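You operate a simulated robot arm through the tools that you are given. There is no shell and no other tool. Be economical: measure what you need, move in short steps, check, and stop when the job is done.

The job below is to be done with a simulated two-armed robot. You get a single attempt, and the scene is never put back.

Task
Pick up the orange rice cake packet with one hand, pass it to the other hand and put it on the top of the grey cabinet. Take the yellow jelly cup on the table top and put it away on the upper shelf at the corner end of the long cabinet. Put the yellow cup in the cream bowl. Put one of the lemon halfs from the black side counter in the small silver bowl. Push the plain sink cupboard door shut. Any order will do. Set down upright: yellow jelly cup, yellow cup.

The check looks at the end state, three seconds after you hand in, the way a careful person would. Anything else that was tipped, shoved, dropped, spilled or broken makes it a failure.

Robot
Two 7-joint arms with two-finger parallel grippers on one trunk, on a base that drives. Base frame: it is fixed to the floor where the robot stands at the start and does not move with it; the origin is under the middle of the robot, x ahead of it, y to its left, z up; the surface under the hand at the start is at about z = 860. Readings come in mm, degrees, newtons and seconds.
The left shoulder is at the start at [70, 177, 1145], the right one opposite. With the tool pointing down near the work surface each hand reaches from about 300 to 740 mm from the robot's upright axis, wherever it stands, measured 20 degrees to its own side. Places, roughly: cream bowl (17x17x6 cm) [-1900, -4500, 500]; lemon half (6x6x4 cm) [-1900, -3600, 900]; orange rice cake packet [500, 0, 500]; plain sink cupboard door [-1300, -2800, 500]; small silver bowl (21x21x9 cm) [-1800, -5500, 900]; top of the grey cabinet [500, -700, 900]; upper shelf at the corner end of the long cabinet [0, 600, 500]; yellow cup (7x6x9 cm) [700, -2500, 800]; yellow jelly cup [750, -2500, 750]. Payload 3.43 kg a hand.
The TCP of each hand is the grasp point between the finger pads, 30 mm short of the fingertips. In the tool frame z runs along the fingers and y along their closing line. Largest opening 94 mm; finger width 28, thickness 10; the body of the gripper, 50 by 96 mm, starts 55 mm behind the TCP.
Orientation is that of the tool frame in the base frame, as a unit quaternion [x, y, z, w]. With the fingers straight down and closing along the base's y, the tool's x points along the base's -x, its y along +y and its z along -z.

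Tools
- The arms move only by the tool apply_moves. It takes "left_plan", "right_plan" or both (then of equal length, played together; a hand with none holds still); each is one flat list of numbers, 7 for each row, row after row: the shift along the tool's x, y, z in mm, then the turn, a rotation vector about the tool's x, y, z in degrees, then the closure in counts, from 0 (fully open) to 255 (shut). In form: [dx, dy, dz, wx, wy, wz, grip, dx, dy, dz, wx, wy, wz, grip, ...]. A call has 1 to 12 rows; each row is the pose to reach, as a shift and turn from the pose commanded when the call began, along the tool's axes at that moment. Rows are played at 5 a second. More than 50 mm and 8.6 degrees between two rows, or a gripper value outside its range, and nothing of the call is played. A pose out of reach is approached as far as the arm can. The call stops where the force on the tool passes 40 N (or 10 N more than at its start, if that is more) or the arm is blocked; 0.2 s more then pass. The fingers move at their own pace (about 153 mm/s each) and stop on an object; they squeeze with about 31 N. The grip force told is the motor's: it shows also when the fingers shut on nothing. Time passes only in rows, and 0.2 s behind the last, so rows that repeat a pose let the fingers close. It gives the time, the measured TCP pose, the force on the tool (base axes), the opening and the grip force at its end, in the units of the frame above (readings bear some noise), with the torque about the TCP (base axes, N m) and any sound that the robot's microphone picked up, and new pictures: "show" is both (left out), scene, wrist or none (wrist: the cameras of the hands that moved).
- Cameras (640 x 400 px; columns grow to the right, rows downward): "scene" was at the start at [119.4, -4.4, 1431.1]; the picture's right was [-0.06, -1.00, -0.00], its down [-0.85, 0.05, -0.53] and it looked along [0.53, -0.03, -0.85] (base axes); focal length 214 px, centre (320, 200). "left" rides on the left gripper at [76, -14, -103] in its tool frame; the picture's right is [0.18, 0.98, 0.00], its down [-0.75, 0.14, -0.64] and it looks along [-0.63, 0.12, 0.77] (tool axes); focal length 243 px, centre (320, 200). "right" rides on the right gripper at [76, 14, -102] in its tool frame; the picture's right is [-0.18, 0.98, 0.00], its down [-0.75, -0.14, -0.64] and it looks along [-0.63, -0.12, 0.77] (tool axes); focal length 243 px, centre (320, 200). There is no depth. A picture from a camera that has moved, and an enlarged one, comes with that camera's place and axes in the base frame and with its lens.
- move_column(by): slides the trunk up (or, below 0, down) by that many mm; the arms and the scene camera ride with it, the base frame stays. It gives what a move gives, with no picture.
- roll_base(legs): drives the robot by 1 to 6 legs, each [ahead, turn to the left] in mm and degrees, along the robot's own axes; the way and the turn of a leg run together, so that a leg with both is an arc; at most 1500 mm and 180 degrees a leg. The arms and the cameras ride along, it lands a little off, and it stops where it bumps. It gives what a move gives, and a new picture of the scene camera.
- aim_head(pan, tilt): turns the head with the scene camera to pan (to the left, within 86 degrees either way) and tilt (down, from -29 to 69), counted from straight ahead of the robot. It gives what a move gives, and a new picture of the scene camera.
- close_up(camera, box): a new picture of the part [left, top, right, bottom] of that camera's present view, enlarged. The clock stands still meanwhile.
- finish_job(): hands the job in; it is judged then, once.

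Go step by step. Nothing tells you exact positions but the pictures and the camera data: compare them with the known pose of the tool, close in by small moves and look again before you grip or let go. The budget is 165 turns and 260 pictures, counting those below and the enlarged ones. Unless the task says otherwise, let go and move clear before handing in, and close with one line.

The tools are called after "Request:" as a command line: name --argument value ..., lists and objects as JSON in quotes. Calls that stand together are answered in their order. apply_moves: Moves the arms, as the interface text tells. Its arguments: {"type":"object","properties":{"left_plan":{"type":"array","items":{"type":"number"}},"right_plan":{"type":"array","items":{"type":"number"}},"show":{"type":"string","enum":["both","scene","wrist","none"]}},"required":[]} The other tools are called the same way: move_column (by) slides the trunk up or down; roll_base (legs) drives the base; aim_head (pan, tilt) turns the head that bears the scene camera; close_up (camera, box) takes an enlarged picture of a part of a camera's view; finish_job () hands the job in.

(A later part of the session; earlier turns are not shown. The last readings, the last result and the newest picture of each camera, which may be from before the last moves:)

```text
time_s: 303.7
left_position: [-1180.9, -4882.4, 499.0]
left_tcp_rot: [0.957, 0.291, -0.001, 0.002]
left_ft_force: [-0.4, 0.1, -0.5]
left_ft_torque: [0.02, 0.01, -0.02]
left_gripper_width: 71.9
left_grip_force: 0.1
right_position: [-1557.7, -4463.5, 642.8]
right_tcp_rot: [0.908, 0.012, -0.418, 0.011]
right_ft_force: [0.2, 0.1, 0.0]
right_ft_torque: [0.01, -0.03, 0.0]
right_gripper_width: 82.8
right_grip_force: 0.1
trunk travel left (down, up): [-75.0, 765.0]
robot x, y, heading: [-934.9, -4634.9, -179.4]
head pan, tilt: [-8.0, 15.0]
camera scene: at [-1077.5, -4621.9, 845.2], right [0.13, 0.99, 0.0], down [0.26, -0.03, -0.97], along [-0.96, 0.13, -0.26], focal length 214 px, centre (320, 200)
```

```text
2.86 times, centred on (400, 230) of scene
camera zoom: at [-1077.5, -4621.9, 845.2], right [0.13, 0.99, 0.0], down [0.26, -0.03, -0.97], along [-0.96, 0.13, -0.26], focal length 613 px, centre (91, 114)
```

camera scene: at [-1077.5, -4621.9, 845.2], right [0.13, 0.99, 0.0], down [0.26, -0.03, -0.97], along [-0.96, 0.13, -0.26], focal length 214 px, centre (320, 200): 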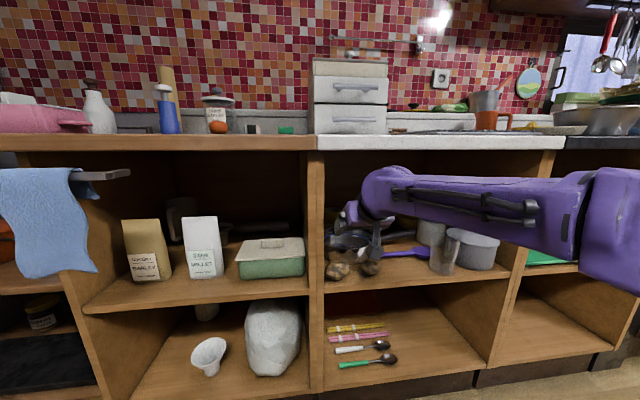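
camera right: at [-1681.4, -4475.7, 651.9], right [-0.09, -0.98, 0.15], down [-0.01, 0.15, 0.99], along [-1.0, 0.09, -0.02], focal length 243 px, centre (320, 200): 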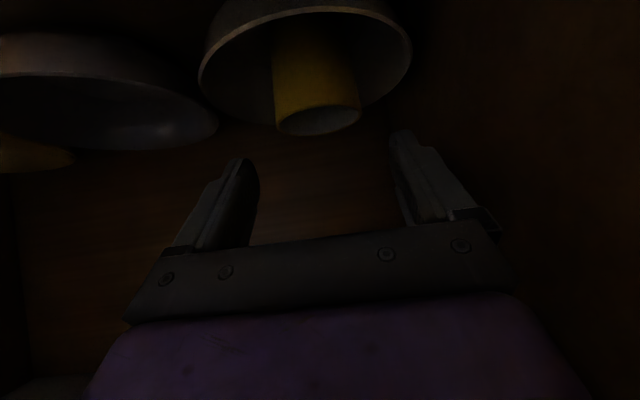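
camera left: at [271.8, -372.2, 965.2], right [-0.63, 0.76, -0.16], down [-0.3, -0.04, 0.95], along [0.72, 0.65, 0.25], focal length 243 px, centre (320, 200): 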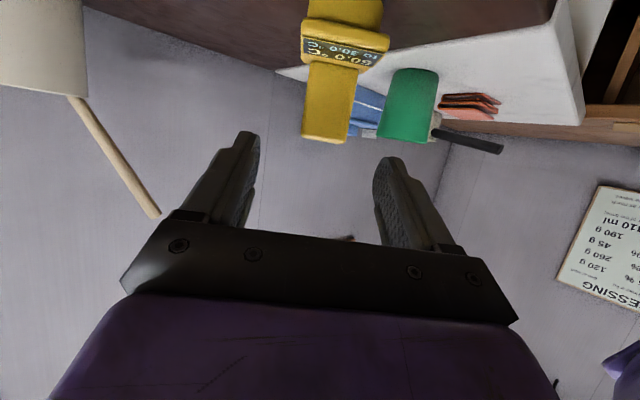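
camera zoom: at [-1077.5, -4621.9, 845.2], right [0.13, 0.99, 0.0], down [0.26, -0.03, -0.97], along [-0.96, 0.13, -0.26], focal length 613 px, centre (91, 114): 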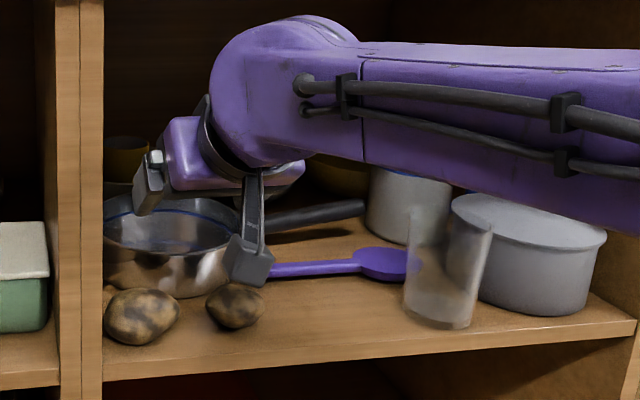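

The cup stands in the cream bowl and the neighbouring items are upright. I back out and raise the trunk.

Request:
roll_base --legs '[[-130, 0]]'

Request:
move_column --by 400

Request:
move_column --by 250

Request:
apply_moves --right_plan '[20, -8, -25, 0, 7.2, 0, 30, 42, -15, -50, 0, 14.4, 0, 30, 64, -23, -76, 0, 21.6, 0, 30, 85, -30, -101, 0, 28.8, 0, 30, 106, -38, -126, 0, 36, 0, 30, 128, -46, -152, 0, 43, 0, 30, 149, -53, -177, 0, 50, 0, 30, 149, -53, -177, 0, 50, 0, 30]' --show "scene"

```text
time_s: 305.0
left_position: [-1049.6, -4882.5, 499.1]
left_tcp_rot: [0.956, 0.292, -0.001, 0.003]
left_ft_force: [-0.3, 0.2, 0.3]
left_ft_torque: [0.01, -0.03, 0.01]
left_gripper_width: 71.9
left_grip_force: 0.0
right_position: [-1427.3, -4462.9, 644.4]
right_tcp_rot: [0.909, 0.012, -0.417, 0.012]
right_ft_force: [0.8, 0.2, -0.1]
right_ft_torque: [-0.01, 0.0, 0.0]
right_gripper_width: 82.8
right_grip_force: 0.0
trunk travel left (down, up): [-75.0, 765.0]
robot x, y, heading: [-802.8, -4630.9, -180.0]
head pan, tilt: [-8.0, 15.0]
camera scene: at [-945.9, -4621.1, 845.2], right [0.13, 0.99, 0.0], down [0.26, -0.03, -0.97], along [-0.96, 0.13, -0.26], focal length 214 px, centre (320, 200)
```

scene: 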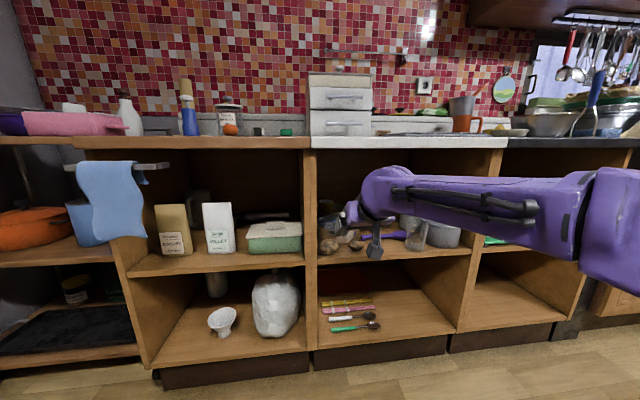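

```text
time_s: 308.8
left_position: [-1048.9, -4882.8, 899.7]
left_tcp_rot: [0.956, 0.292, 0.0, 0.002]
left_ft_force: [0.1, -0.2, -0.5]
left_ft_torque: [0.0, -0.01, -0.01]
left_gripper_width: 71.8
left_grip_force: 0.1
right_position: [-1426.6, -4463.4, 1043.3]
right_tcp_rot: [0.908, 0.011, -0.418, 0.01]
right_ft_force: [0.7, 0.8, -0.1]
right_ft_torque: [0.01, -0.03, -0.02]
right_gripper_width: 83.0
right_grip_force: 0.1
trunk travel left (down, up): [-475.0, 365.0]
robot x, y, heading: [-808.0, -4635.9, -179.6]
head pan, tilt: [-8.0, 15.0]
```

```text
time_s: 311.4
left_position: [-1049.1, -4882.6, 1148.9]
left_tcp_rot: [0.956, 0.293, -0.001, 0.003]
left_ft_force: [-0.1, -0.7, 0.5]
left_ft_torque: [0.0, -0.03, 0.0]
left_gripper_width: 71.6
left_grip_force: 0.0
right_position: [-1426.0, -4464.4, 1293.2]
right_tcp_rot: [0.908, 0.012, -0.418, 0.01]
right_ft_force: [-0.2, -1.1, -0.5]
right_ft_torque: [0.03, 0.01, 0.04]
right_gripper_width: 83.2
right_grip_force: 0.0
trunk travel left (down, up): [-725.0, 115.0]
robot x, y, heading: [-801.8, -4635.1, -179.7]
head pan, tilt: [-8.0, 15.0]
```

```text
time_s: 313.2
left_position: [-1049.0, -4882.7, 1149.0]
left_tcp_rot: [0.957, 0.292, -0.002, 0.003]
left_ft_force: [0.7, -0.5, -0.4]
left_ft_torque: [-0.01, -0.02, -0.02]
left_gripper_width: 72.1
left_grip_force: 0.1
right_position: [-1197.7, -4401.8, 1292.6]
right_tcp_rot: [1.0, 0.016, 0.006, 0.004]
right_ft_force: [-0.1, 0.0, 0.6]
right_ft_torque: [0.01, 0.02, -0.03]
right_gripper_width: 83.0
right_grip_force: 0.0
trunk travel left (down, up): [-725.0, 115.0]
robot x, y, heading: [-802.0, -4630.7, -179.8]
head pan, tilt: [-8.0, 15.0]
camera scene: at [-946.3, -4621.6, 1495.1], right [0.13, 0.99, 0.0], down [0.26, -0.03, -0.97], along [-0.96, 0.13, -0.26], focal length 214 px, centre (320, 200)
```

scene: 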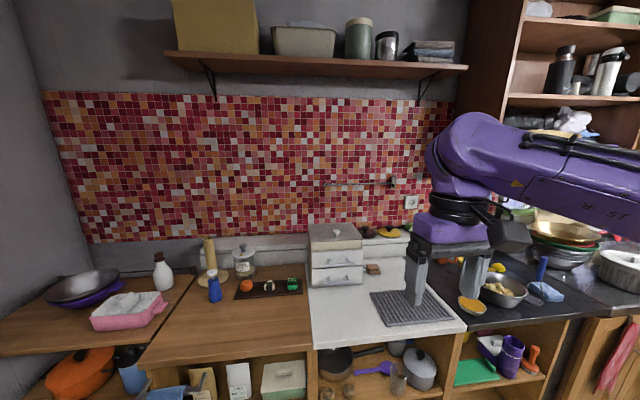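

Next, the lemon. I drive to the black counter with the left hand ready to pick.

Request:
roll_base --legs '[[0, -81], [1240, 0], [0, 81], [150, 0]]'

Request:
aim_head --pan 10 --tilt 45

Request:
close_up --camera "scene" --box '[180, 140, 440, 320]'

```text
time_s: 327.5
left_position: [-1405.0, -3664.5, 1148.9]
left_tcp_rot: [0.951, 0.31, -0.002, 0.002]
left_ft_force: [0.3, 0.6, 0.6]
left_ft_torque: [0.01, 0.03, -0.01]
left_gripper_width: 71.8
left_grip_force: 0.0
right_position: [-1571.2, -3189.0, 1294.4]
right_tcp_rot: [0.999, 0.033, 0.004, 0.006]
right_ft_force: [0.4, 0.5, 0.5]
right_ft_torque: [0.0, 0.0, -0.02]
right_gripper_width: 83.0
right_grip_force: 0.0
trunk travel left (down, up): [-725.0, 115.0]
robot x, y, heading: [-1171.9, -3407.3, -177.5]
head pan, tilt: [-8.0, 15.0]
camera scene: at [-1311.1, -3399.5, 1495.4], right [0.1, 1.0, 0.0], down [0.26, -0.03, -0.97], along [-0.96, 0.09, -0.26], focal length 214 px, centre (320, 200)
```

scene: 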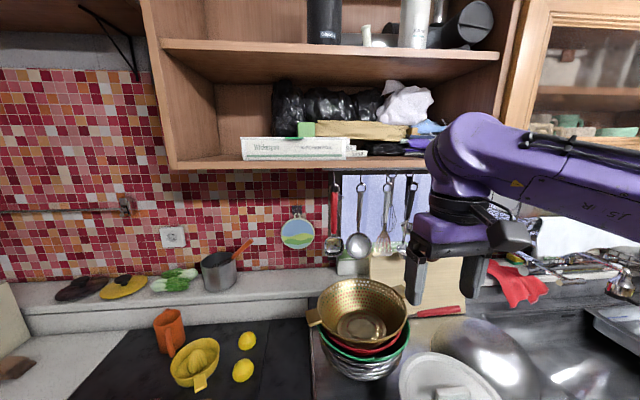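

```text
time_s: 328.4
left_position: [-1406.5, -3664.7, 1149.9]
left_tcp_rot: [0.951, 0.31, -0.001, 0.003]
left_ft_force: [0.3, -0.2, 0.3]
left_ft_torque: [0.01, 0.01, 0.0]
left_gripper_width: 71.8
left_grip_force: 0.1
right_position: [-1572.7, -3189.4, 1295.2]
right_tcp_rot: [0.999, 0.033, 0.005, 0.005]
right_ft_force: [0.2, 0.2, -0.4]
right_ft_torque: [-0.04, 0.03, 0.04]
right_gripper_width: 83.0
right_grip_force: 0.1
trunk travel left (down, up): [-725.0, 115.0]
robot x, y, heading: [-1170.2, -3408.8, -177.4]
head pan, tilt: [10.0, 45.0]
camera scene: at [-1299.1, -3426.1, 1448.5], right [-0.22, 0.98, 0.0], down [0.69, 0.15, -0.71], along [-0.69, -0.15, -0.71], focal length 214 px, centre (320, 200)
```

scene: 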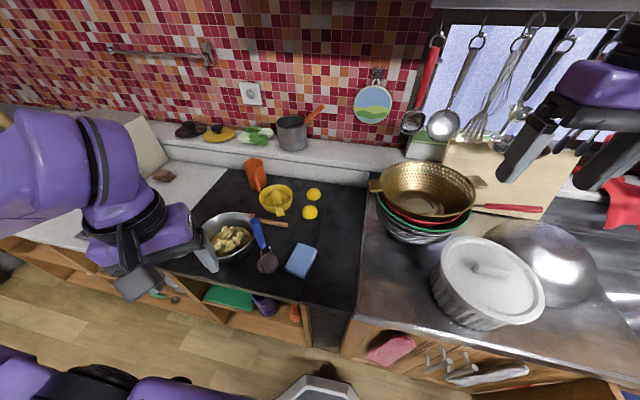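

```text
2.22 times, centred on (310, 230) of scene
camera zoom: at [-1299.1, -3426.1, 1448.5], right [-0.22, 0.98, 0.0], down [0.69, 0.15, -0.71], along [-0.69, -0.15, -0.71], focal length 477 px, centre (342, 133)
```

zoom: 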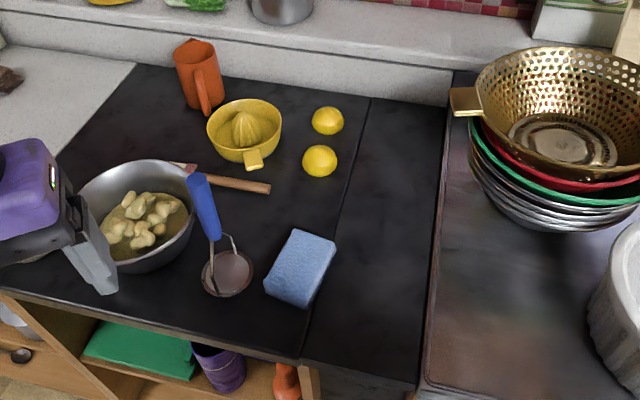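

Lemon half A is at about (-1785,-3568). I bring the left hand over it at height and then lower partway.

Request:
apply_moves --left_plan '[-28, -34, 0, 0, 0, 0, 30, -55, -67, 0, 0, 0, 0, 20, -83, -101, 0, 0, 0, 0, 20, -111, -134, 0, 0, 0, 0, 20, -138, -168, 0, 0, 0, 0, 20, -166, -201, 0, 0, 0, 0, 20, -194, -235, 0, 0, 0, 0, 20, -221, -268, 0, 0, 0, 0, 20, -249, -302, 0, 0, 0, 0, 20, -249, -302, 50, 0, 0, 0, 20, -249, -302, 100, 0, 0, 0, 20, -249, -302, 150, 0, 0, 0, 20]'

Request:
close_up --camera "left" --box '[160, 20, 480, 240]'

```text
time_s: 331.0
left_position: [-1786.9, -3567.9, 997.3]
left_tcp_rot: [0.951, 0.31, 0.0, 0.002]
left_ft_force: [0.3, 0.0, -0.7]
left_ft_torque: [-0.02, -0.03, 0.02]
left_gripper_width: 86.9
left_grip_force: 0.2
right_position: [-1574.5, -3188.8, 1292.6]
right_tcp_rot: [0.999, 0.034, 0.006, 0.005]
right_ft_force: [-1.1, -0.3, -0.2]
right_ft_torque: [-0.02, 0.01, -0.02]
right_gripper_width: 83.0
right_grip_force: 0.1
trunk travel left (down, up): [-725.0, 115.0]
robot x, y, heading: [-1172.0, -3408.9, -177.4]
head pan, tilt: [10.0, 45.0]
camera scene: at [-1301.7, -3426.0, 1448.2], right [-0.22, 0.98, 0.0], down [0.69, 0.15, -0.71], along [-0.69, -0.15, -0.71], focal length 214 px, centre (320, 200)
camera left: at [-1733.2, -3512.0, 1101.2], right [0.73, -0.69, 0.0], down [-0.53, -0.55, 0.64], along [-0.44, -0.47, -0.76], focal length 243 px, centre (320, 200)
```

scene: 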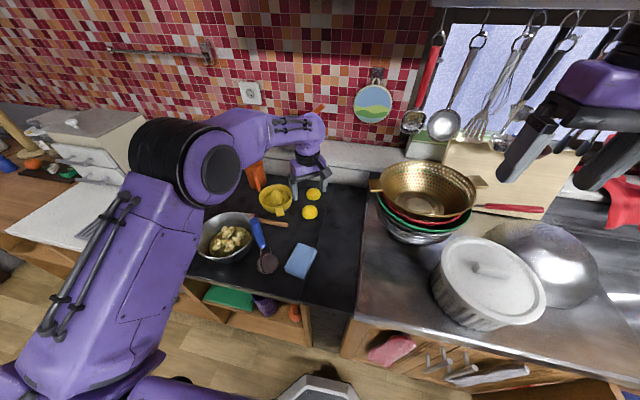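
left: 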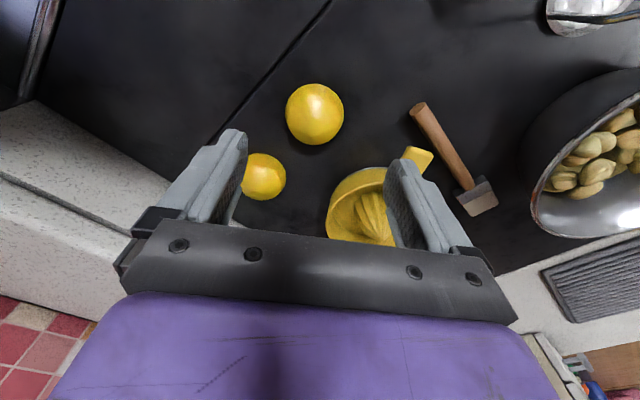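

```text
1.82 times, centred on (320, 130) of left
camera zoom: at [-1733.2, -3512.0, 1101.2], right [0.73, -0.69, 0.0], down [-0.53, -0.55, 0.64], along [-0.44, -0.47, -0.76], focal length 441 px, centre (320, 327)
```

zoom: 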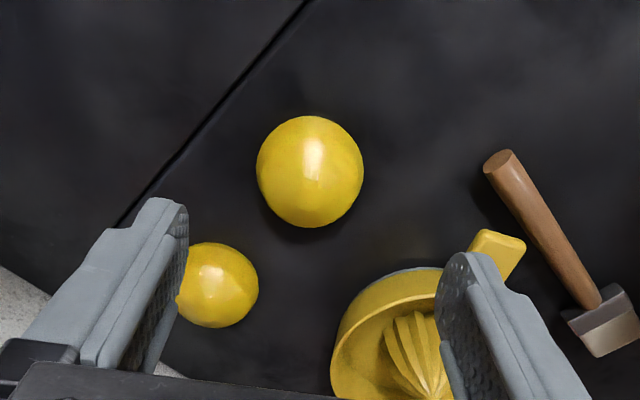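

Request:
apply_moves --left_plan '[-7.4, -1.7, 25, 0, 0, 0, 60, -7.4, -1.7, 50, 0, 0, 0, 60, -7.4, -1.7, 75, 0, 0, 0, 60, -7.4, -1.7, 92, 0, 0, 0, 60, -7.4, -1.7, 92, 0, 0, 0, 60]' --show "wrist"

```text
time_s: 332.2
left_position: [-1794.0, -3569.7, 906.4]
left_tcp_rot: [0.951, 0.31, -0.001, 0.002]
left_ft_force: [-0.8, -0.3, 0.1]
left_ft_torque: [-0.01, 0.0, 0.01]
left_gripper_width: 72.0
left_grip_force: 0.0
right_position: [-1572.1, -3189.5, 1294.3]
right_tcp_rot: [0.999, 0.034, 0.005, 0.005]
right_ft_force: [0.3, -0.5, -0.6]
right_ft_torque: [-0.02, 0.04, 0.03]
right_gripper_width: 82.9
right_grip_force: 0.2
trunk travel left (down, up): [-725.0, 115.0]
robot x, y, heading: [-1170.9, -3405.1, -177.5]
head pan, tilt: [10.0, 45.0]
camera left: at [-1739.7, -3515.7, 1011.2], right [0.73, -0.69, 0.0], down [-0.53, -0.55, 0.65], along [-0.44, -0.47, -0.76], focal length 243 px, centre (320, 200)
```

left: 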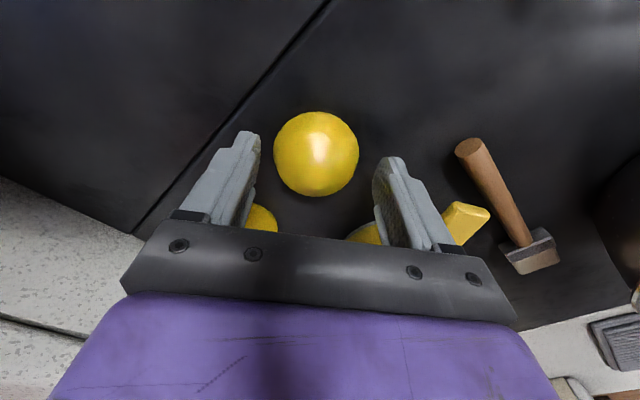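

Request:
apply_moves --left_plan '[1, 0, 5, 0, 0, 0, 60, 1, 0, 10, 0, 0, 0, 60, 1, 0, 10, 0, 0, 0, 120, 1, 0, 10, 0, 0, 0, 255, 1, 0, 10, 0, 0, 0, 255, 1, 0, 10, 0, 0, 0, 255, 1, 0, -10, 0, 0, 0, 255, 1, 0, -45, 0, 0, 0, 255, 1, 0, -90, 0, 0, 0, 255, 1, 0, -135, 0, 0, 0, 255, 1, 0, -180, 0, 0, 0, 255]'

```text
time_s: 334.6
left_position: [-1795.0, -3569.1, 1087.0]
left_tcp_rot: [0.951, 0.31, -0.001, 0.002]
left_ft_force: [0.0, 0.4, -0.3]
left_ft_torque: [-0.04, 0.02, 0.02]
left_gripper_width: 56.7
left_grip_force: 31.4
right_position: [-1572.7, -3188.6, 1294.4]
right_tcp_rot: [0.999, 0.034, 0.005, 0.005]
right_ft_force: [0.5, -0.7, -0.5]
right_ft_torque: [0.0, 0.0, 0.0]
right_gripper_width: 82.9
right_grip_force: 0.2
trunk travel left (down, up): [-725.0, 115.0]
robot x, y, heading: [-1169.1, -3405.1, -177.6]
head pan, tilt: [10.0, 45.0]
camera scene: at [-1298.9, -3425.9, 1448.4], right [-0.22, 0.98, 0.0], down [0.69, 0.15, -0.71], along [-0.69, -0.15, -0.71], focal length 214 px, centre (320, 200)
camera left: at [-1741.2, -3513.7, 1191.2], right [0.73, -0.69, 0.0], down [-0.53, -0.55, 0.65], along [-0.44, -0.47, -0.76], focal length 243 px, centre (320, 200)
```

scene: 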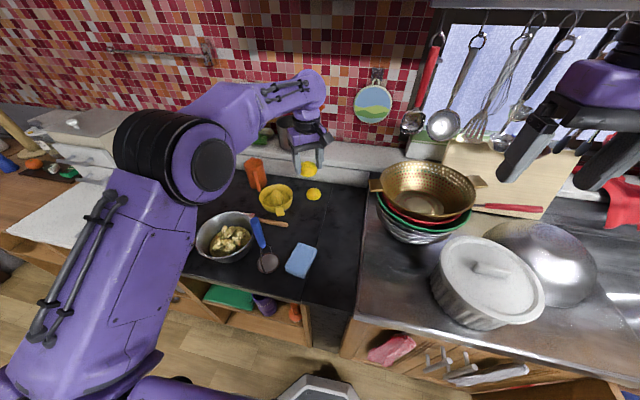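
left: 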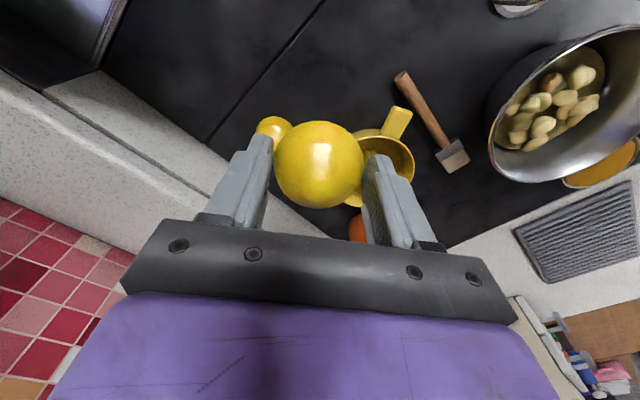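

The lemon half is held. I lift and retract it, then drive to the corner with the silver bowl.

Request:
apply_moves --left_plan '[0, 0, -40, 0, 0, 0, 255, 0, 0, -75, 0, 0, 0, 255, 36, 26, -75, 0, 0, 0, 255, 72, 52, -75, 0, 0, 0, 255, 108, 78, -75, 0, 0, 0, 255, 143, 104, -75, 0, 0, 0, 255, 178, 130, -75, 0, 0, 0, 255]' --show "none"

Request:
roll_base --legs '[[0, 91], [940, 0], [940, 0], [0, -93], [100, 0]]'

Request:
aim_head --pan 10 --tilt 40

```text
time_s: 336.2
left_position: [-1568.8, -3572.8, 1164.9]
left_tcp_rot: [0.95, 0.311, -0.002, 0.0]
left_ft_force: [0.2, -1.2, 0.0]
left_ft_torque: [0.03, 0.02, -0.01]
left_gripper_width: 56.6
left_grip_force: 30.9
right_position: [-1571.3, -3193.7, 1295.3]
right_tcp_rot: [0.999, 0.035, 0.004, 0.003]
right_ft_force: [0.3, 0.2, -0.3]
right_ft_torque: [0.02, -0.03, 0.02]
right_gripper_width: 82.9
right_grip_force: 0.2
trunk travel left (down, up): [-725.0, 115.0]
robot x, y, heading: [-1174.5, -3405.7, -177.5]
head pan, tilt: [10.0, 45.0]
```

```text
time_s: 348.9
left_position: [-906.4, -5605.4, 1161.2]
left_tcp_rot: [0.449, 0.894, 0.006, 0.003]
left_ft_force: [0.5, 0.9, -1.0]
left_ft_torque: [0.0, 0.04, 0.01]
left_gripper_width: 56.4
left_grip_force: 31.0
right_position: [-1288.6, -5616.5, 1293.8]
right_tcp_rot: [0.676, 0.737, 0.007, -0.001]
right_ft_force: [0.1, 0.5, 0.3]
right_ft_torque: [0.03, 0.03, 0.02]
right_gripper_width: 83.0
right_grip_force: 0.1
trunk travel left (down, up): [-725.0, 115.0]
robot x, y, heading: [-1078.0, -5208.3, -86.2]
head pan, tilt: [10.0, 45.0]
stopped in leg 3: the robot was blocked; the commanded pose is now the measured one
camera scene: at [-1056.3, -5341.4, 1448.3], right [-0.97, -0.23, 0.0], down [-0.17, 0.69, -0.71], along [0.16, -0.69, -0.71], focal length 214 px, centre (320, 200)
```

scene: 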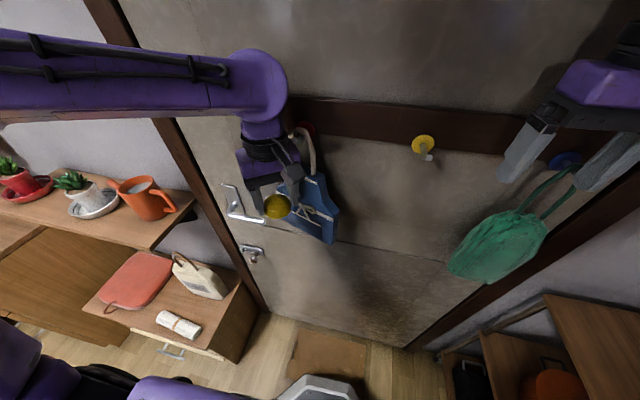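

```text
time_s: 349.6
left_position: [-908.7, -5605.5, 1162.1]
left_tcp_rot: [0.448, 0.894, 0.007, 0.003]
left_ft_force: [1.4, 0.9, -0.8]
left_ft_torque: [-0.08, 0.06, -0.05]
left_gripper_width: 56.2
left_grip_force: 30.5
right_position: [-1289.1, -5616.7, 1294.2]
right_tcp_rot: [0.676, 0.737, 0.007, -0.001]
right_ft_force: [0.5, -0.6, 0.5]
right_ft_torque: [-0.01, -0.02, -0.02]
right_gripper_width: 83.0
right_grip_force: 0.1
trunk travel left (down, up): [-725.0, 115.0]
robot x, y, heading: [-1078.0, -5209.9, -86.6]
head pan, tilt: [10.0, 40.0]
camera scene: at [-1055.7, -5343.9, 1455.6], right [-0.97, -0.23, 0.0], down [-0.15, 0.63, -0.77], along [0.18, -0.74, -0.64], focal length 214 px, centre (320, 200)
```

scene: 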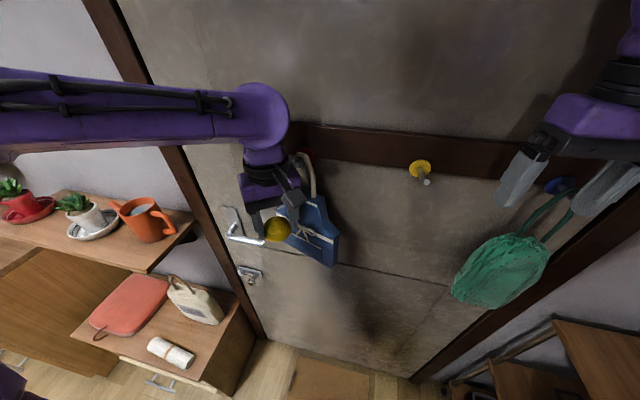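

The lemon is still held; the end-wall door blocked me. I back off, turn toward the bowl, and come in at an angle.

Request:
roll_base --legs '[[-180, 0], [0, -79], [110, 0]]'

Request:
aim_head --pan 15 --tilt 35

Request:
close_up --camera "scene" --box '[200, 120, 480, 300]'

```text
time_s: 355.3
left_position: [-1553.9, -5297.6, 1160.7]
left_tcp_rot: [0.917, 0.4, 0.002, 0.007]
left_ft_force: [0.3, 0.3, -0.4]
left_ft_torque: [0.01, -0.01, -0.01]
left_gripper_width: 56.4
left_grip_force: 31.3
right_position: [-1633.8, -4924.2, 1293.6]
right_tcp_rot: [0.991, 0.133, 0.005, 0.004]
right_ft_force: [-0.6, 0.4, 0.5]
right_ft_torque: [0.0, 0.04, -0.02]
right_gripper_width: 82.8
right_grip_force: 0.0
trunk travel left (down, up): [-725.0, 115.0]
robot x, y, heading: [-1199.9, -5053.0, -166.3]
head pan, tilt: [10.0, 40.0]
camera scene: at [-1323.1, -5103.4, 1455.8], right [-0.41, 0.91, 0.0], down [0.59, 0.26, -0.77], along [-0.7, -0.31, -0.64], focal length 214 px, centre (320, 200)
```

scene: 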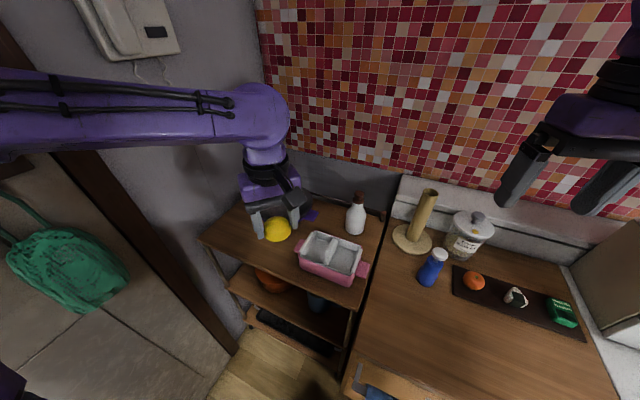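

```text
time_s: 355.9
left_position: [-1555.8, -5296.9, 1162.1]
left_tcp_rot: [0.916, 0.401, 0.003, 0.007]
left_ft_force: [0.3, 0.6, -0.5]
left_ft_torque: [0.0, 0.01, -0.04]
left_gripper_width: 56.3
left_grip_force: 31.3
right_position: [-1636.1, -4925.0, 1292.9]
right_tcp_rot: [0.991, 0.133, 0.006, 0.004]
right_ft_force: [-0.4, -0.5, 0.1]
right_ft_torque: [0.04, -0.07, 0.01]
right_gripper_width: 82.9
right_grip_force: 0.0
trunk travel left (down, up): [-725.0, 115.0]
robot x, y, heading: [-1196.2, -5056.0, -166.2]
head pan, tilt: [15.0, 35.0]
camera scene: at [-1324.5, -5112.1, 1463.0], right [-0.48, 0.88, 0.0], down [0.5, 0.28, -0.82], along [-0.72, -0.4, -0.57], focal length 214 px, centre (320, 200)
```

scene: 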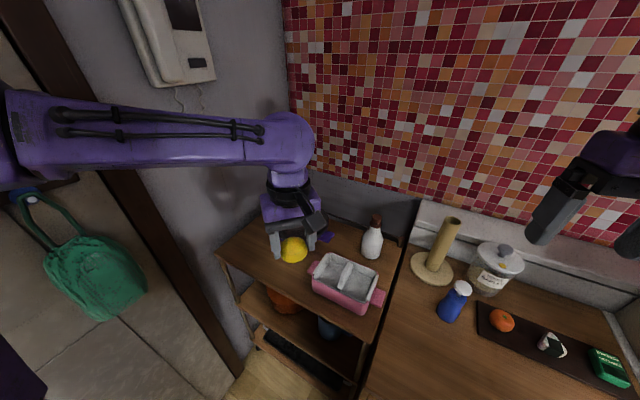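

```text
2.22 times, centred on (340, 210) of scene
camera zoom: at [-1324.5, -5112.1, 1463.0], right [-0.48, 0.88, 0.0], down [0.5, 0.28, -0.82], along [-0.72, -0.4, -0.57], focal length 477 px, centre (276, 178)
```

zoom: 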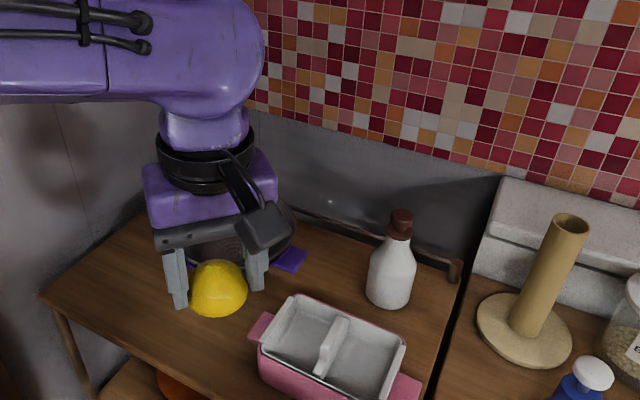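

The bowl's rim centre triangulates to about (-1818,-5476,933). I nudge forward 30 mm and carry the lemon over it at height.

Request:
roll_base --legs '[[30, 0]]'

Request:
apply_moves --left_plan '[-41, -8, 0, 0, 0, 0, 255, -81, -16, 0, 0, 0, 0, 255, -122, -23, 0, 0, 0, 0, 255, -162, -31, 0, 0, 0, 0, 255, -203, -39, 0, 0, 0, 0, 255, -243, -47, 20, 0, 0, 0, 255, -284, -54.7, 50, 0, 0, 0, 255, -284, -54.7, 80, 0, 0, 0, 255]'

```text
time_s: 356.8
left_position: [-1579.3, -5303.4, 1164.4]
left_tcp_rot: [0.917, 0.4, -0.001, 0.006]
left_ft_force: [0.3, 0.4, -0.1]
left_ft_torque: [0.01, 0.01, -0.02]
left_gripper_width: 56.3
left_grip_force: 30.8
right_position: [-1657.1, -4930.0, 1296.5]
right_tcp_rot: [0.991, 0.133, 0.003, 0.005]
right_ft_force: [0.4, 0.2, 0.6]
right_ft_torque: [-0.05, 0.06, 0.0]
right_gripper_width: 82.8
right_grip_force: 0.0
trunk travel left (down, up): [-725.0, 115.0]
robot x, y, heading: [-1226.9, -5063.5, -165.9]
head pan, tilt: [15.0, 35.0]
camera scene: at [-1346.3, -5117.6, 1463.9], right [-0.48, 0.88, 0.0], down [0.5, 0.28, -0.82], along [-0.72, -0.4, -0.57], focal length 214 px, centre (320, 200)
```

scene: 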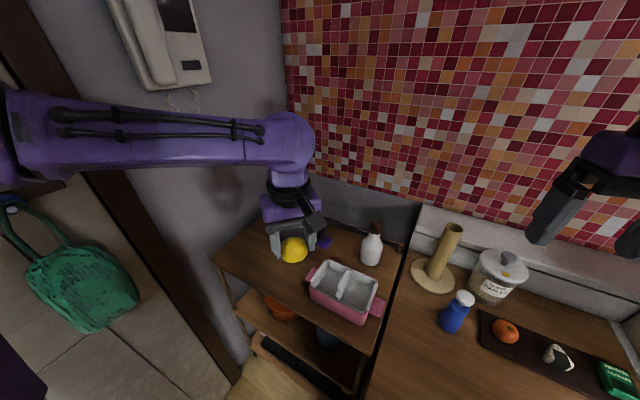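

```text
refused: row 7 steps farther than a row can; nothing moved
```

Request:
apply_moves --left_plan '[-41, -8, 0, 0, 0, 0, 255, -81, -16, 0, 0, 0, 0, 255, -122, -23, 0, 0, 0, 0, 255, -162, -31, 0, 0, 0, 0, 255, -203, -39, 0, 0, 0, 0, 255, -243, -47, 0, 0, 0, 0, 255, -284, -54.7, 0, 0, 0, 0, 255, -284, -54.7, 40, 0, 0, 0, 255, -284, -54.7, 75, 0, 0, 0, 255]'

```text
time_s: 358.8
left_position: [-1815.1, -5477.9, 1088.4]
left_tcp_rot: [0.916, 0.401, 0.003, 0.006]
left_ft_force: [0.9, -0.4, -1.0]
left_ft_torque: [-0.02, -0.03, 0.0]
left_gripper_width: 56.6
left_grip_force: 31.4
left hand out of reach, approached as far as the arm can: row 7
right_position: [-1664.4, -4932.1, 1293.6]
right_tcp_rot: [0.991, 0.134, 0.005, 0.004]
right_ft_force: [-0.8, -0.1, -0.4]
right_ft_torque: [0.01, 0.0, 0.03]
right_gripper_width: 82.9
right_grip_force: 0.0
trunk travel left (down, up): [-725.0, 115.0]
robot x, y, heading: [-1226.3, -5066.3, -166.4]
head pan, tilt: [15.0, 35.0]
camera scene: at [-1353.5, -5119.6, 1463.1], right [-0.48, 0.88, 0.0], down [0.5, 0.28, -0.82], along [-0.72, -0.4, -0.57], focal length 214 px, centre (320, 200)
camera left: at [-1774.1, -5411.8, 1191.4], right [0.85, -0.53, 0.01], down [-0.42, -0.64, 0.64], along [-0.33, -0.55, -0.76], focal length 243 px, centre (320, 200)
```

scene: 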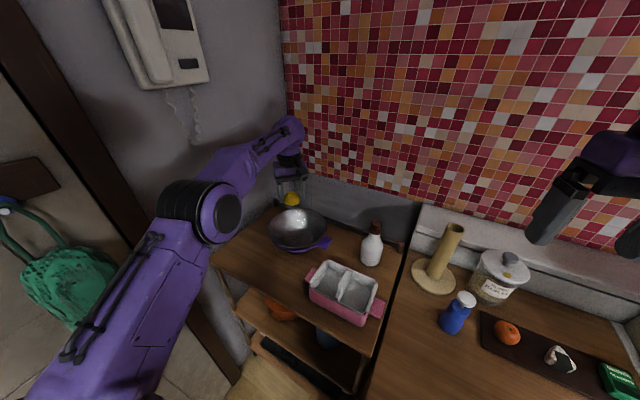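
left: 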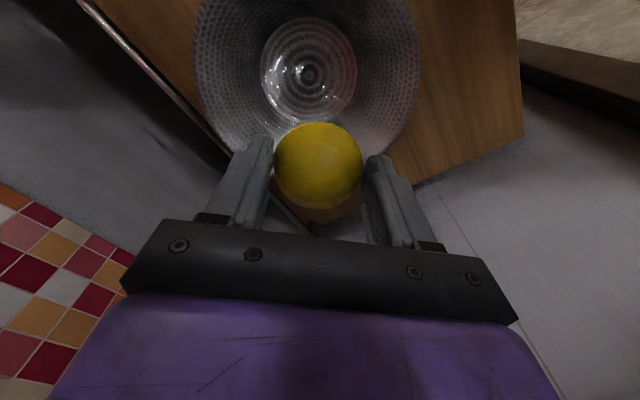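

Request:
apply_moves --left_plan '[5.3, -9, 35, 0, 0, 0, 255, 5.3, -9, 70, 0, 0, 0, 255, 5.3, -9, 105, 0, 0, 0, 255, 5.3, -9, 135, 0, 0, 0, 255, 5.3, -9, 155, 0, 0, 0, 255, 5.3, -9, 172, 0, 0, 0, 255, 5.3, -9, 172, 0, 0, 0, 255]'

```text
time_s: 360.4
left_position: [-1818.2, -5471.1, 914.2]
left_tcp_rot: [0.916, 0.4, 0.002, 0.006]
left_ft_force: [-0.1, 0.4, -0.1]
left_ft_torque: [-0.01, 0.01, 0.02]
left_gripper_width: 56.4
left_grip_force: 31.3
right_position: [-1664.2, -4930.5, 1293.5]
right_tcp_rot: [0.991, 0.133, 0.005, 0.004]
right_ft_force: [-0.1, -0.3, 0.3]
right_ft_torque: [-0.01, -0.02, 0.0]
right_gripper_width: 82.9
right_grip_force: 0.0
trunk travel left (down, up): [-725.0, 115.0]
robot x, y, heading: [-1228.2, -5063.4, -166.1]
head pan, tilt: [15.0, 35.0]
camera scene: at [-1352.8, -5119.0, 1463.2], right [-0.48, 0.88, 0.0], down [0.5, 0.28, -0.82], along [-0.72, -0.4, -0.57], focal length 214 px, centre (320, 200)
camera left: at [-1776.4, -5403.9, 1017.2], right [0.85, -0.53, 0.01], down [-0.41, -0.64, 0.64], along [-0.33, -0.55, -0.76], focal length 243 px, centre (320, 200)
```

scene: 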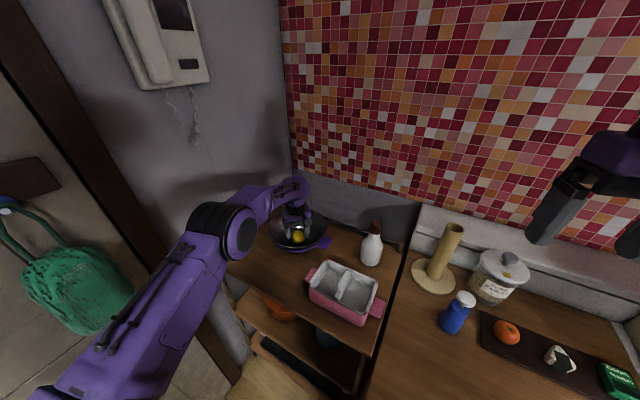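
left: 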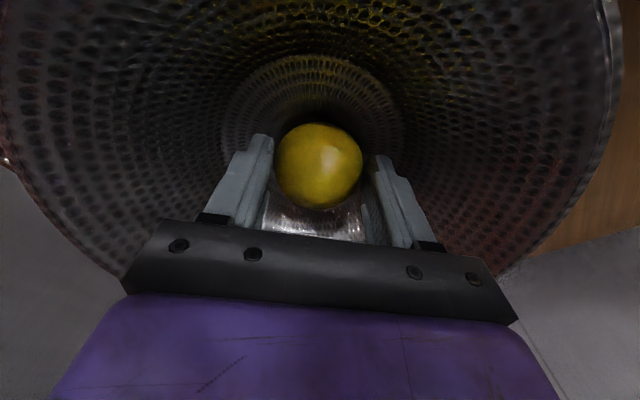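

The lemon is inside the bowl. I open slightly and lift out.

Request:
apply_moves --left_plan '[0, 0, 5, 0, 0, 0, 255, 0, 0, 5, 0, 0, 0, 90, 0, 0, 5, 0, 0, 0, 70, 0, 0, 5, 0, 0, 0, 60, 0, 0, -35, 0, 0, 0, 60, 0, 0, -75, 0, 0, 0, 60, 0, 0, -115, 0, 0, 0, 60, 0, 0, -155, 0, 0, 0, 60, 0, 0, -195, 0, 0, 0, 60, 0, 0, -235, 0, 0, 0, 60, 0, 0, -260, 0, 0, 0, 60]'

```text
time_s: 362.8
left_position: [-1805.6, -5478.0, 1158.1]
left_tcp_rot: [0.917, 0.4, 0.002, 0.007]
left_ft_force: [0.3, -0.2, 0.7]
left_ft_torque: [0.0, -0.03, 0.0]
left_gripper_width: 71.8
left_grip_force: 0.1
left hand out of reach, approached as far as the arm can: row 10, 11
right_position: [-1663.2, -4930.9, 1294.5]
right_tcp_rot: [0.991, 0.133, 0.004, 0.005]
right_ft_force: [0.5, 0.5, -0.2]
right_ft_torque: [0.0, 0.02, 0.02]
right_gripper_width: 82.9
right_grip_force: 0.1
trunk travel left (down, up): [-725.0, 115.0]
robot x, y, heading: [-1229.1, -5066.2, -165.9]
head pan, tilt: [15.0, 35.0]
camera scene: at [-1351.4, -5119.5, 1463.3], right [-0.48, 0.88, 0.0], down [0.5, 0.28, -0.82], along [-0.72, -0.4, -0.57], focal length 214 px, centre (320, 200)
camera left: at [-1764.3, -5413.2, 1262.0], right [0.85, -0.53, 0.01], down [-0.41, -0.64, 0.64], along [-0.34, -0.55, -0.76], focal length 243 px, centre (320, 200)
```

scene: 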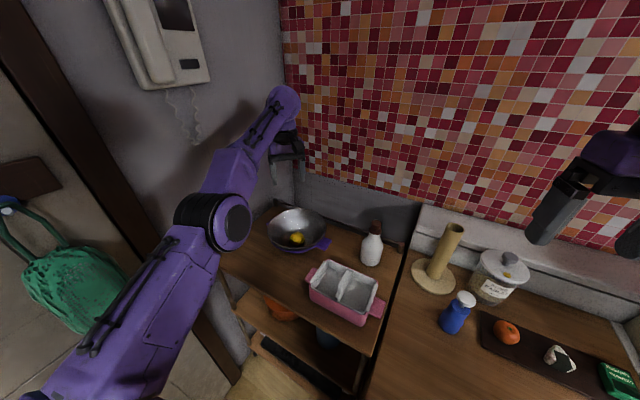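
left: 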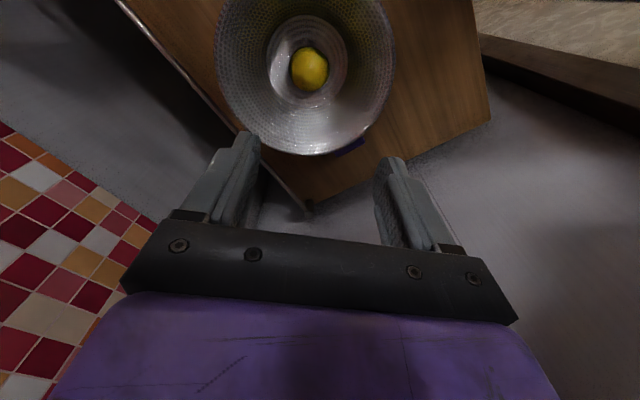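

The lemon half lies in the silver bowl. Last is the cupboard door: I tuck the left hand, close the right hand as a pusher, and drive to a start point beside the door.

Request:
apply_moves --left_plan '[38, 3.5, 0, 0, 0, 0, 60, 77, 7, 0, 0, 0, 0, 60, 115, 10, 0, 0, 0, 0, 60, 153, 14, 0, 0, 0, 0, 60, 192, 17, 0, 0, 0, 0, 60, 230, 21, 0, 0, 0, 0, 60, 268, 25, 0, 0, 0, 0, 60, 306, 28, 0, 0, 0, 0, 60, 345, 32, 0, 0, 0, 0, 60, 383, 35, 0, 0, 0, 0, 60]' --right_plan '[0, 0, 0, 0, 0, 0, 255, 0, 0, 0, 0, 0, 0, 255, 0, 0, 0, 0, 0, 0, 255, 0, 0, 0, 0, 0, 0, 255, 0, 0, 0, 0, 0, 0, 255, 0, 0, 0, 0, 0, 0, 255, 0, 0, 0, 0, 0, 0, 255, 0, 0, 0, 0, 0, 0, 255, 0, 0, 0, 0, 0, 0, 255, 0, 0, 0, 0, 0, 0, 255]' --show "none"

Request:
roll_base --legs '[[-100, 0], [0, -108], [1500, 0], [0, -60], [310, 0], [0, 107]]'

Request:
aim_head --pan 0 --tilt 35

```text
time_s: 365.0
left_position: [-1767.0, -5181.4, 1252.7]
left_tcp_rot: [0.916, 0.401, 0.002, 0.006]
left_ft_force: [-0.1, 0.0, -0.9]
left_ft_torque: [0.02, 0.02, -0.03]
left_gripper_width: 71.9
left_grip_force: 0.1
left hand out of reach, approached as far as the arm can: row 1, 2, 3, 4, 5, 6, 7, 8, 9, 10
right_position: [-1663.1, -4933.3, 1294.3]
right_tcp_rot: [0.991, 0.133, 0.004, 0.004]
right_ft_force: [0.8, -0.6, 0.7]
right_ft_torque: [0.0, 0.02, 0.01]
right_gripper_width: 0.0
right_grip_force: 30.8
trunk travel left (down, up): [-725.0, 115.0]
robot x, y, heading: [-1224.6, -5063.6, -166.1]
head pan, tilt: [15.0, 35.0]
```

```text
time_s: 386.5
left_position: [-1097.0, -2973.6, 1252.4]
left_tcp_rot: [0.993, -0.117, -0.002, 0.007]
left_ft_force: [-0.5, 0.0, 0.0]
left_ft_torque: [-0.01, 0.02, 0.0]
left_gripper_width: 71.7
left_grip_force: 0.1
right_position: [-830.1, -2941.8, 1294.6]
right_tcp_rot: [0.923, -0.385, 0.002, 0.007]
right_ft_force: [-1.2, 0.2, 0.1]
right_ft_torque: [0.01, 0.0, -0.02]
right_gripper_width: 0.2
right_grip_force: 30.5
trunk travel left (down, up): [-725.0, 115.0]
robot x, y, heading: [-729.0, -3387.1, 133.3]
head pan, tilt: [15.0, 35.0]
camera scene: at [-840.0, -3305.1, 1463.2], right [0.53, 0.85, 0.0], down [0.49, -0.3, -0.82], along [-0.7, 0.43, -0.57], focal length 214 px, centre (320, 200)
```

scene: 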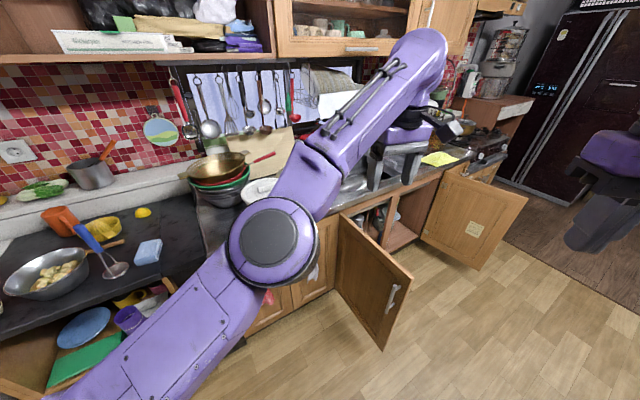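

```text
time_s: 387.3
left_position: [-1097.5, -2973.9, 1252.0]
left_tcp_rot: [0.993, -0.117, -0.001, 0.007]
left_ft_force: [0.2, -0.3, -0.9]
left_ft_torque: [0.01, 0.01, 0.01]
left_gripper_width: 71.7
left_grip_force: 0.0
right_position: [-829.8, -2942.7, 1294.1]
right_tcp_rot: [0.923, -0.385, 0.002, 0.006]
right_ft_force: [0.4, 0.0, 0.4]
right_ft_torque: [0.02, -0.02, 0.0]
right_gripper_width: 0.0
right_grip_force: 31.0
trunk travel left (down, up): [-725.0, 115.0]
robot x, y, heading: [-732.7, -3388.5, 133.5]
head pan, tilt: [0.0, 35.0]
camera scene: at [-826.0, -3287.6, 1463.2], right [0.73, 0.69, 0.0], down [0.39, -0.42, -0.82], along [-0.56, 0.6, -0.57], focal length 214 px, centre (320, 200)
```

scene: 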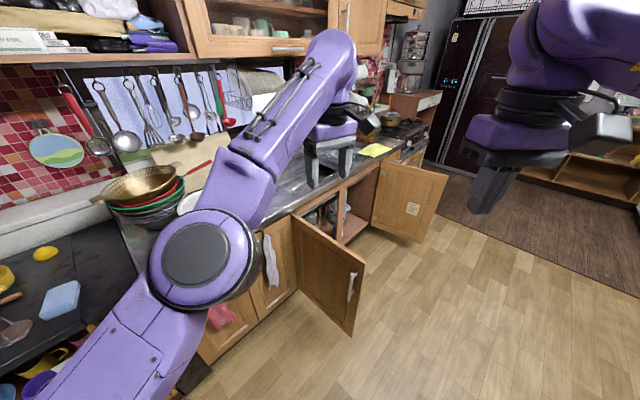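

The open plain door runs from its hinge at (-1514,-2755) to its free edge at (-1063,-2763), with its top near z 780 and the handle below z 680. I lower the closed right hand beside its outer face, above the handle.

Request:
move_column --by -100

Request:
apply_moves --right_plan '[-19, 6.5, 38.5, 0, 0, 0, 255, -38, 13, 77, 0, 0, 0, 255, -58, 19.5, 115.5, 0, 0, 0, 255, -77, 26, 154, 0, 0, 0, 255, -96, 32.5, 192.5, 0, 0, 0, 255, -115, 39, 231, 0, 0, 0, 255, -135, 45.5, 269.5, 0, 0, 0, 255, -154, 52, 308, 0, 0, 0, 255, -173, 58.5, 346.5, 0, 0, 0, 255, -192, 65, 385, 0, 0, 0, 255, -212, 71.5, 423.5, 0, 0, 0, 255, -231, 78, 462, 0, 0, 0, 255]' --show "scene"

```text
time_s: 388.6
left_position: [-1096.0, -2974.0, 1152.7]
left_tcp_rot: [0.993, -0.117, -0.002, 0.007]
left_ft_force: [0.0, 0.1, -0.3]
left_ft_torque: [0.0, 0.02, -0.01]
left_gripper_width: 71.8
left_grip_force: 0.1
right_position: [-829.0, -2942.2, 1194.4]
right_tcp_rot: [0.923, -0.385, 0.002, 0.006]
right_ft_force: [-0.3, -0.8, -0.2]
right_ft_torque: [0.02, 0.0, 0.03]
right_gripper_width: 0.0
right_grip_force: 30.9
trunk travel left (down, up): [-625.0, 215.0]
robot x, y, heading: [-734.8, -3388.7, 133.3]
head pan, tilt: [0.0, 35.0]
```

```text
time_s: 391.2
left_position: [-1097.5, -2971.1, 1150.5]
left_tcp_rot: [0.993, -0.117, -0.001, 0.007]
left_ft_force: [0.2, -0.4, -0.4]
left_ft_torque: [0.02, -0.01, -0.01]
left_gripper_width: 71.9
left_grip_force: 0.2
right_position: [-1048.4, -2836.9, 732.1]
right_tcp_rot: [0.923, -0.385, 0.003, 0.006]
right_ft_force: [-0.4, 0.7, -0.2]
right_ft_torque: [-0.03, -0.01, 0.02]
right_gripper_width: 0.0
right_grip_force: 31.4
trunk travel left (down, up): [-625.0, 215.0]
robot x, y, heading: [-729.2, -3388.6, 133.3]
head pan, tilt: [0.0, 35.0]
camera scene: at [-827.1, -3286.2, 1363.0], right [0.73, 0.69, 0.0], down [0.39, -0.42, -0.82], along [-0.56, 0.6, -0.57], focal length 214 px, centre (320, 200)
```

scene: 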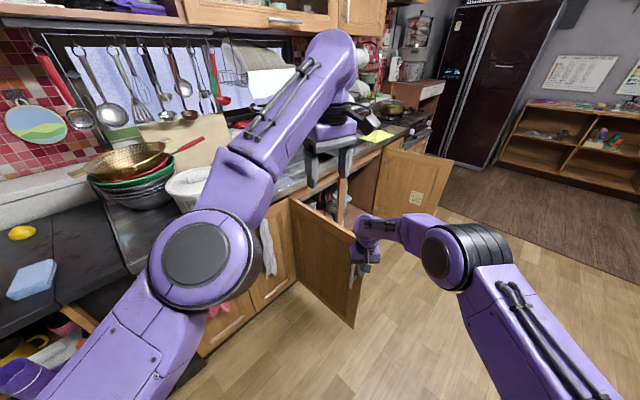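

Request:
roll_base --legs '[[360, 0]]'

```text
time_s: 392.3
left_position: [-1120.2, -2945.4, 1163.8]
left_tcp_rot: [0.993, -0.118, -0.007, 0.001]
left_ft_force: [0.4, -0.7, 0.9]
left_ft_torque: [0.05, 0.06, 0.04]
left_gripper_width: 72.0
left_grip_force: 0.0
right_position: [-1067.2, -2805.4, 739.9]
right_tcp_rot: [0.923, -0.384, 0.002, -0.001]
right_ft_force: [-0.3, -0.3, 0.3]
right_ft_torque: [0.01, 0.05, 0.02]
right_gripper_width: 0.1
right_grip_force: 30.5
trunk travel left (down, up): [-625.0, 215.0]
robot x, y, heading: [-768.6, -3353.5, 133.1]
head pan, tilt: [0.0, 35.0]
stopped in leg 1: the force on the tool passed its limit at 54 N (the readings are from after the stop); the commanded pose is now the measured one
camera scene: at [-852.2, -3258.0, 1364.4], right [0.73, 0.68, 0.0], down [0.39, -0.41, -0.82], along [-0.56, 0.6, -0.57], focal length 214 px, centre (320, 200)
```

scene: 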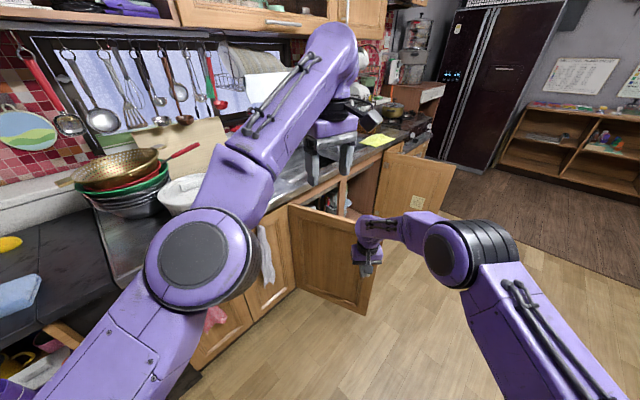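

The door is swinging, but the bump stopped the drive. I keep pushing.

Request:
roll_base --legs '[[300, 0]]'

```text
time_s: 394.3
left_position: [-1329.0, -2723.2, 1157.4]
left_tcp_rot: [0.993, -0.116, -0.004, 0.005]
left_ft_force: [-0.3, -0.4, 0.1]
left_ft_torque: [0.02, 0.01, 0.0]
left_gripper_width: 72.0
left_grip_force: 0.0
right_position: [-1275.7, -2587.3, 734.4]
right_tcp_rot: [0.923, -0.384, 0.007, 0.002]
right_ft_force: [0.3, 0.1, -0.7]
right_ft_torque: [0.0, 0.04, -0.02]
right_gripper_width: 0.0
right_grip_force: 31.1
trunk travel left (down, up): [-625.0, 215.0]
robot x, y, heading: [-967.3, -3135.7, 132.8]
head pan, tilt: [0.0, 35.0]
camera scene: at [-1062.3, -3035.6, 1363.2], right [0.73, 0.69, 0.0], down [0.39, -0.42, -0.82], along [-0.56, 0.6, -0.57], focal length 214 px, centre (320, 200)
```

scene: 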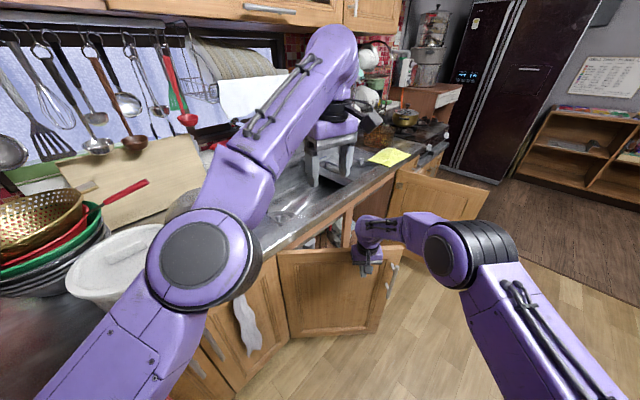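

The door is at about 45°. To get past the counter overhang I pitch the right hand forward so the fingertips lead, then push on.

Request:
apply_moves --right_plan '[0, 0, 0, 0, -7.2, 0, 255, 0, 0, 0, 0, -14.4, 0, 255, 0, 0, 0, 0, -21.6, 0, 255, 0, 0, 0, 0, -28.8, 0, 255, 0, 0, 0, 0, -36, 0, 255, 0, 0, 0, 0, -43, 0, 255, 0, 0, 0, 0, -50, 0, 255, 0, 0, 0, 0, -50, 0, 255]' --show "none"

Request:
roll_base --legs '[[260, 0]]'

```text
time_s: 396.1
left_position: [-1331.7, -2722.2, 1157.6]
left_tcp_rot: [0.993, -0.117, -0.005, 0.005]
left_ft_force: [0.2, 0.4, 0.3]
left_ft_torque: [0.0, -0.04, -0.01]
left_gripper_width: 71.9
left_grip_force: 0.0
right_position: [-1276.7, -2586.9, 735.3]
right_tcp_rot: [0.84, -0.348, -0.385, -0.161]
right_ft_force: [0.0, -0.6, 0.3]
right_ft_torque: [-0.01, 0.03, 0.02]
right_gripper_width: 0.2
right_grip_force: 30.7
trunk travel left (down, up): [-625.0, 215.0]
robot x, y, heading: [-964.8, -3135.6, 133.1]
head pan, tilt: [0.0, 35.0]
```

```text
time_s: 398.0
left_position: [-1507.5, -2536.3, 1158.0]
left_tcp_rot: [0.993, -0.116, -0.004, 0.005]
left_ft_force: [-0.5, 0.3, 0.7]
left_ft_torque: [0.04, 0.01, -0.02]
left_gripper_width: 72.2
left_grip_force: 0.1
right_position: [-1453.3, -2398.8, 734.6]
right_tcp_rot: [0.84, -0.347, -0.384, -0.161]
right_ft_force: [3.3, -3.2, -2.1]
right_ft_torque: [-0.17, -0.07, -0.06]
right_gripper_width: 0.0
right_grip_force: 30.4
trunk travel left (down, up): [-625.0, 215.0]
robot x, y, heading: [-1148.3, -2948.9, 133.1]
head pan, tilt: [0.0, 35.0]
camera scene: at [-1239.3, -2848.2, 1363.2], right [0.73, 0.69, 0.0], down [0.39, -0.42, -0.82], along [-0.56, 0.6, -0.57], focal length 214 px, centre (320, 200)
```

scene: 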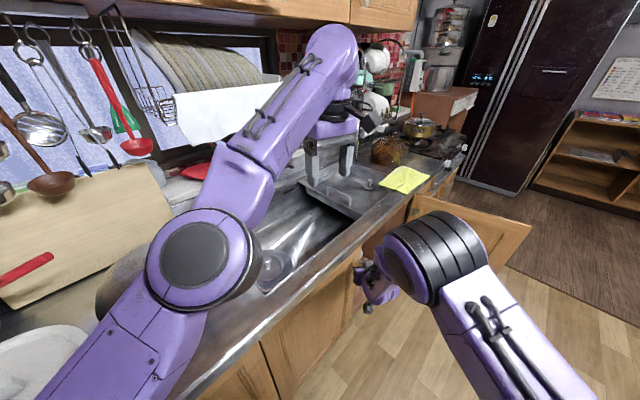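

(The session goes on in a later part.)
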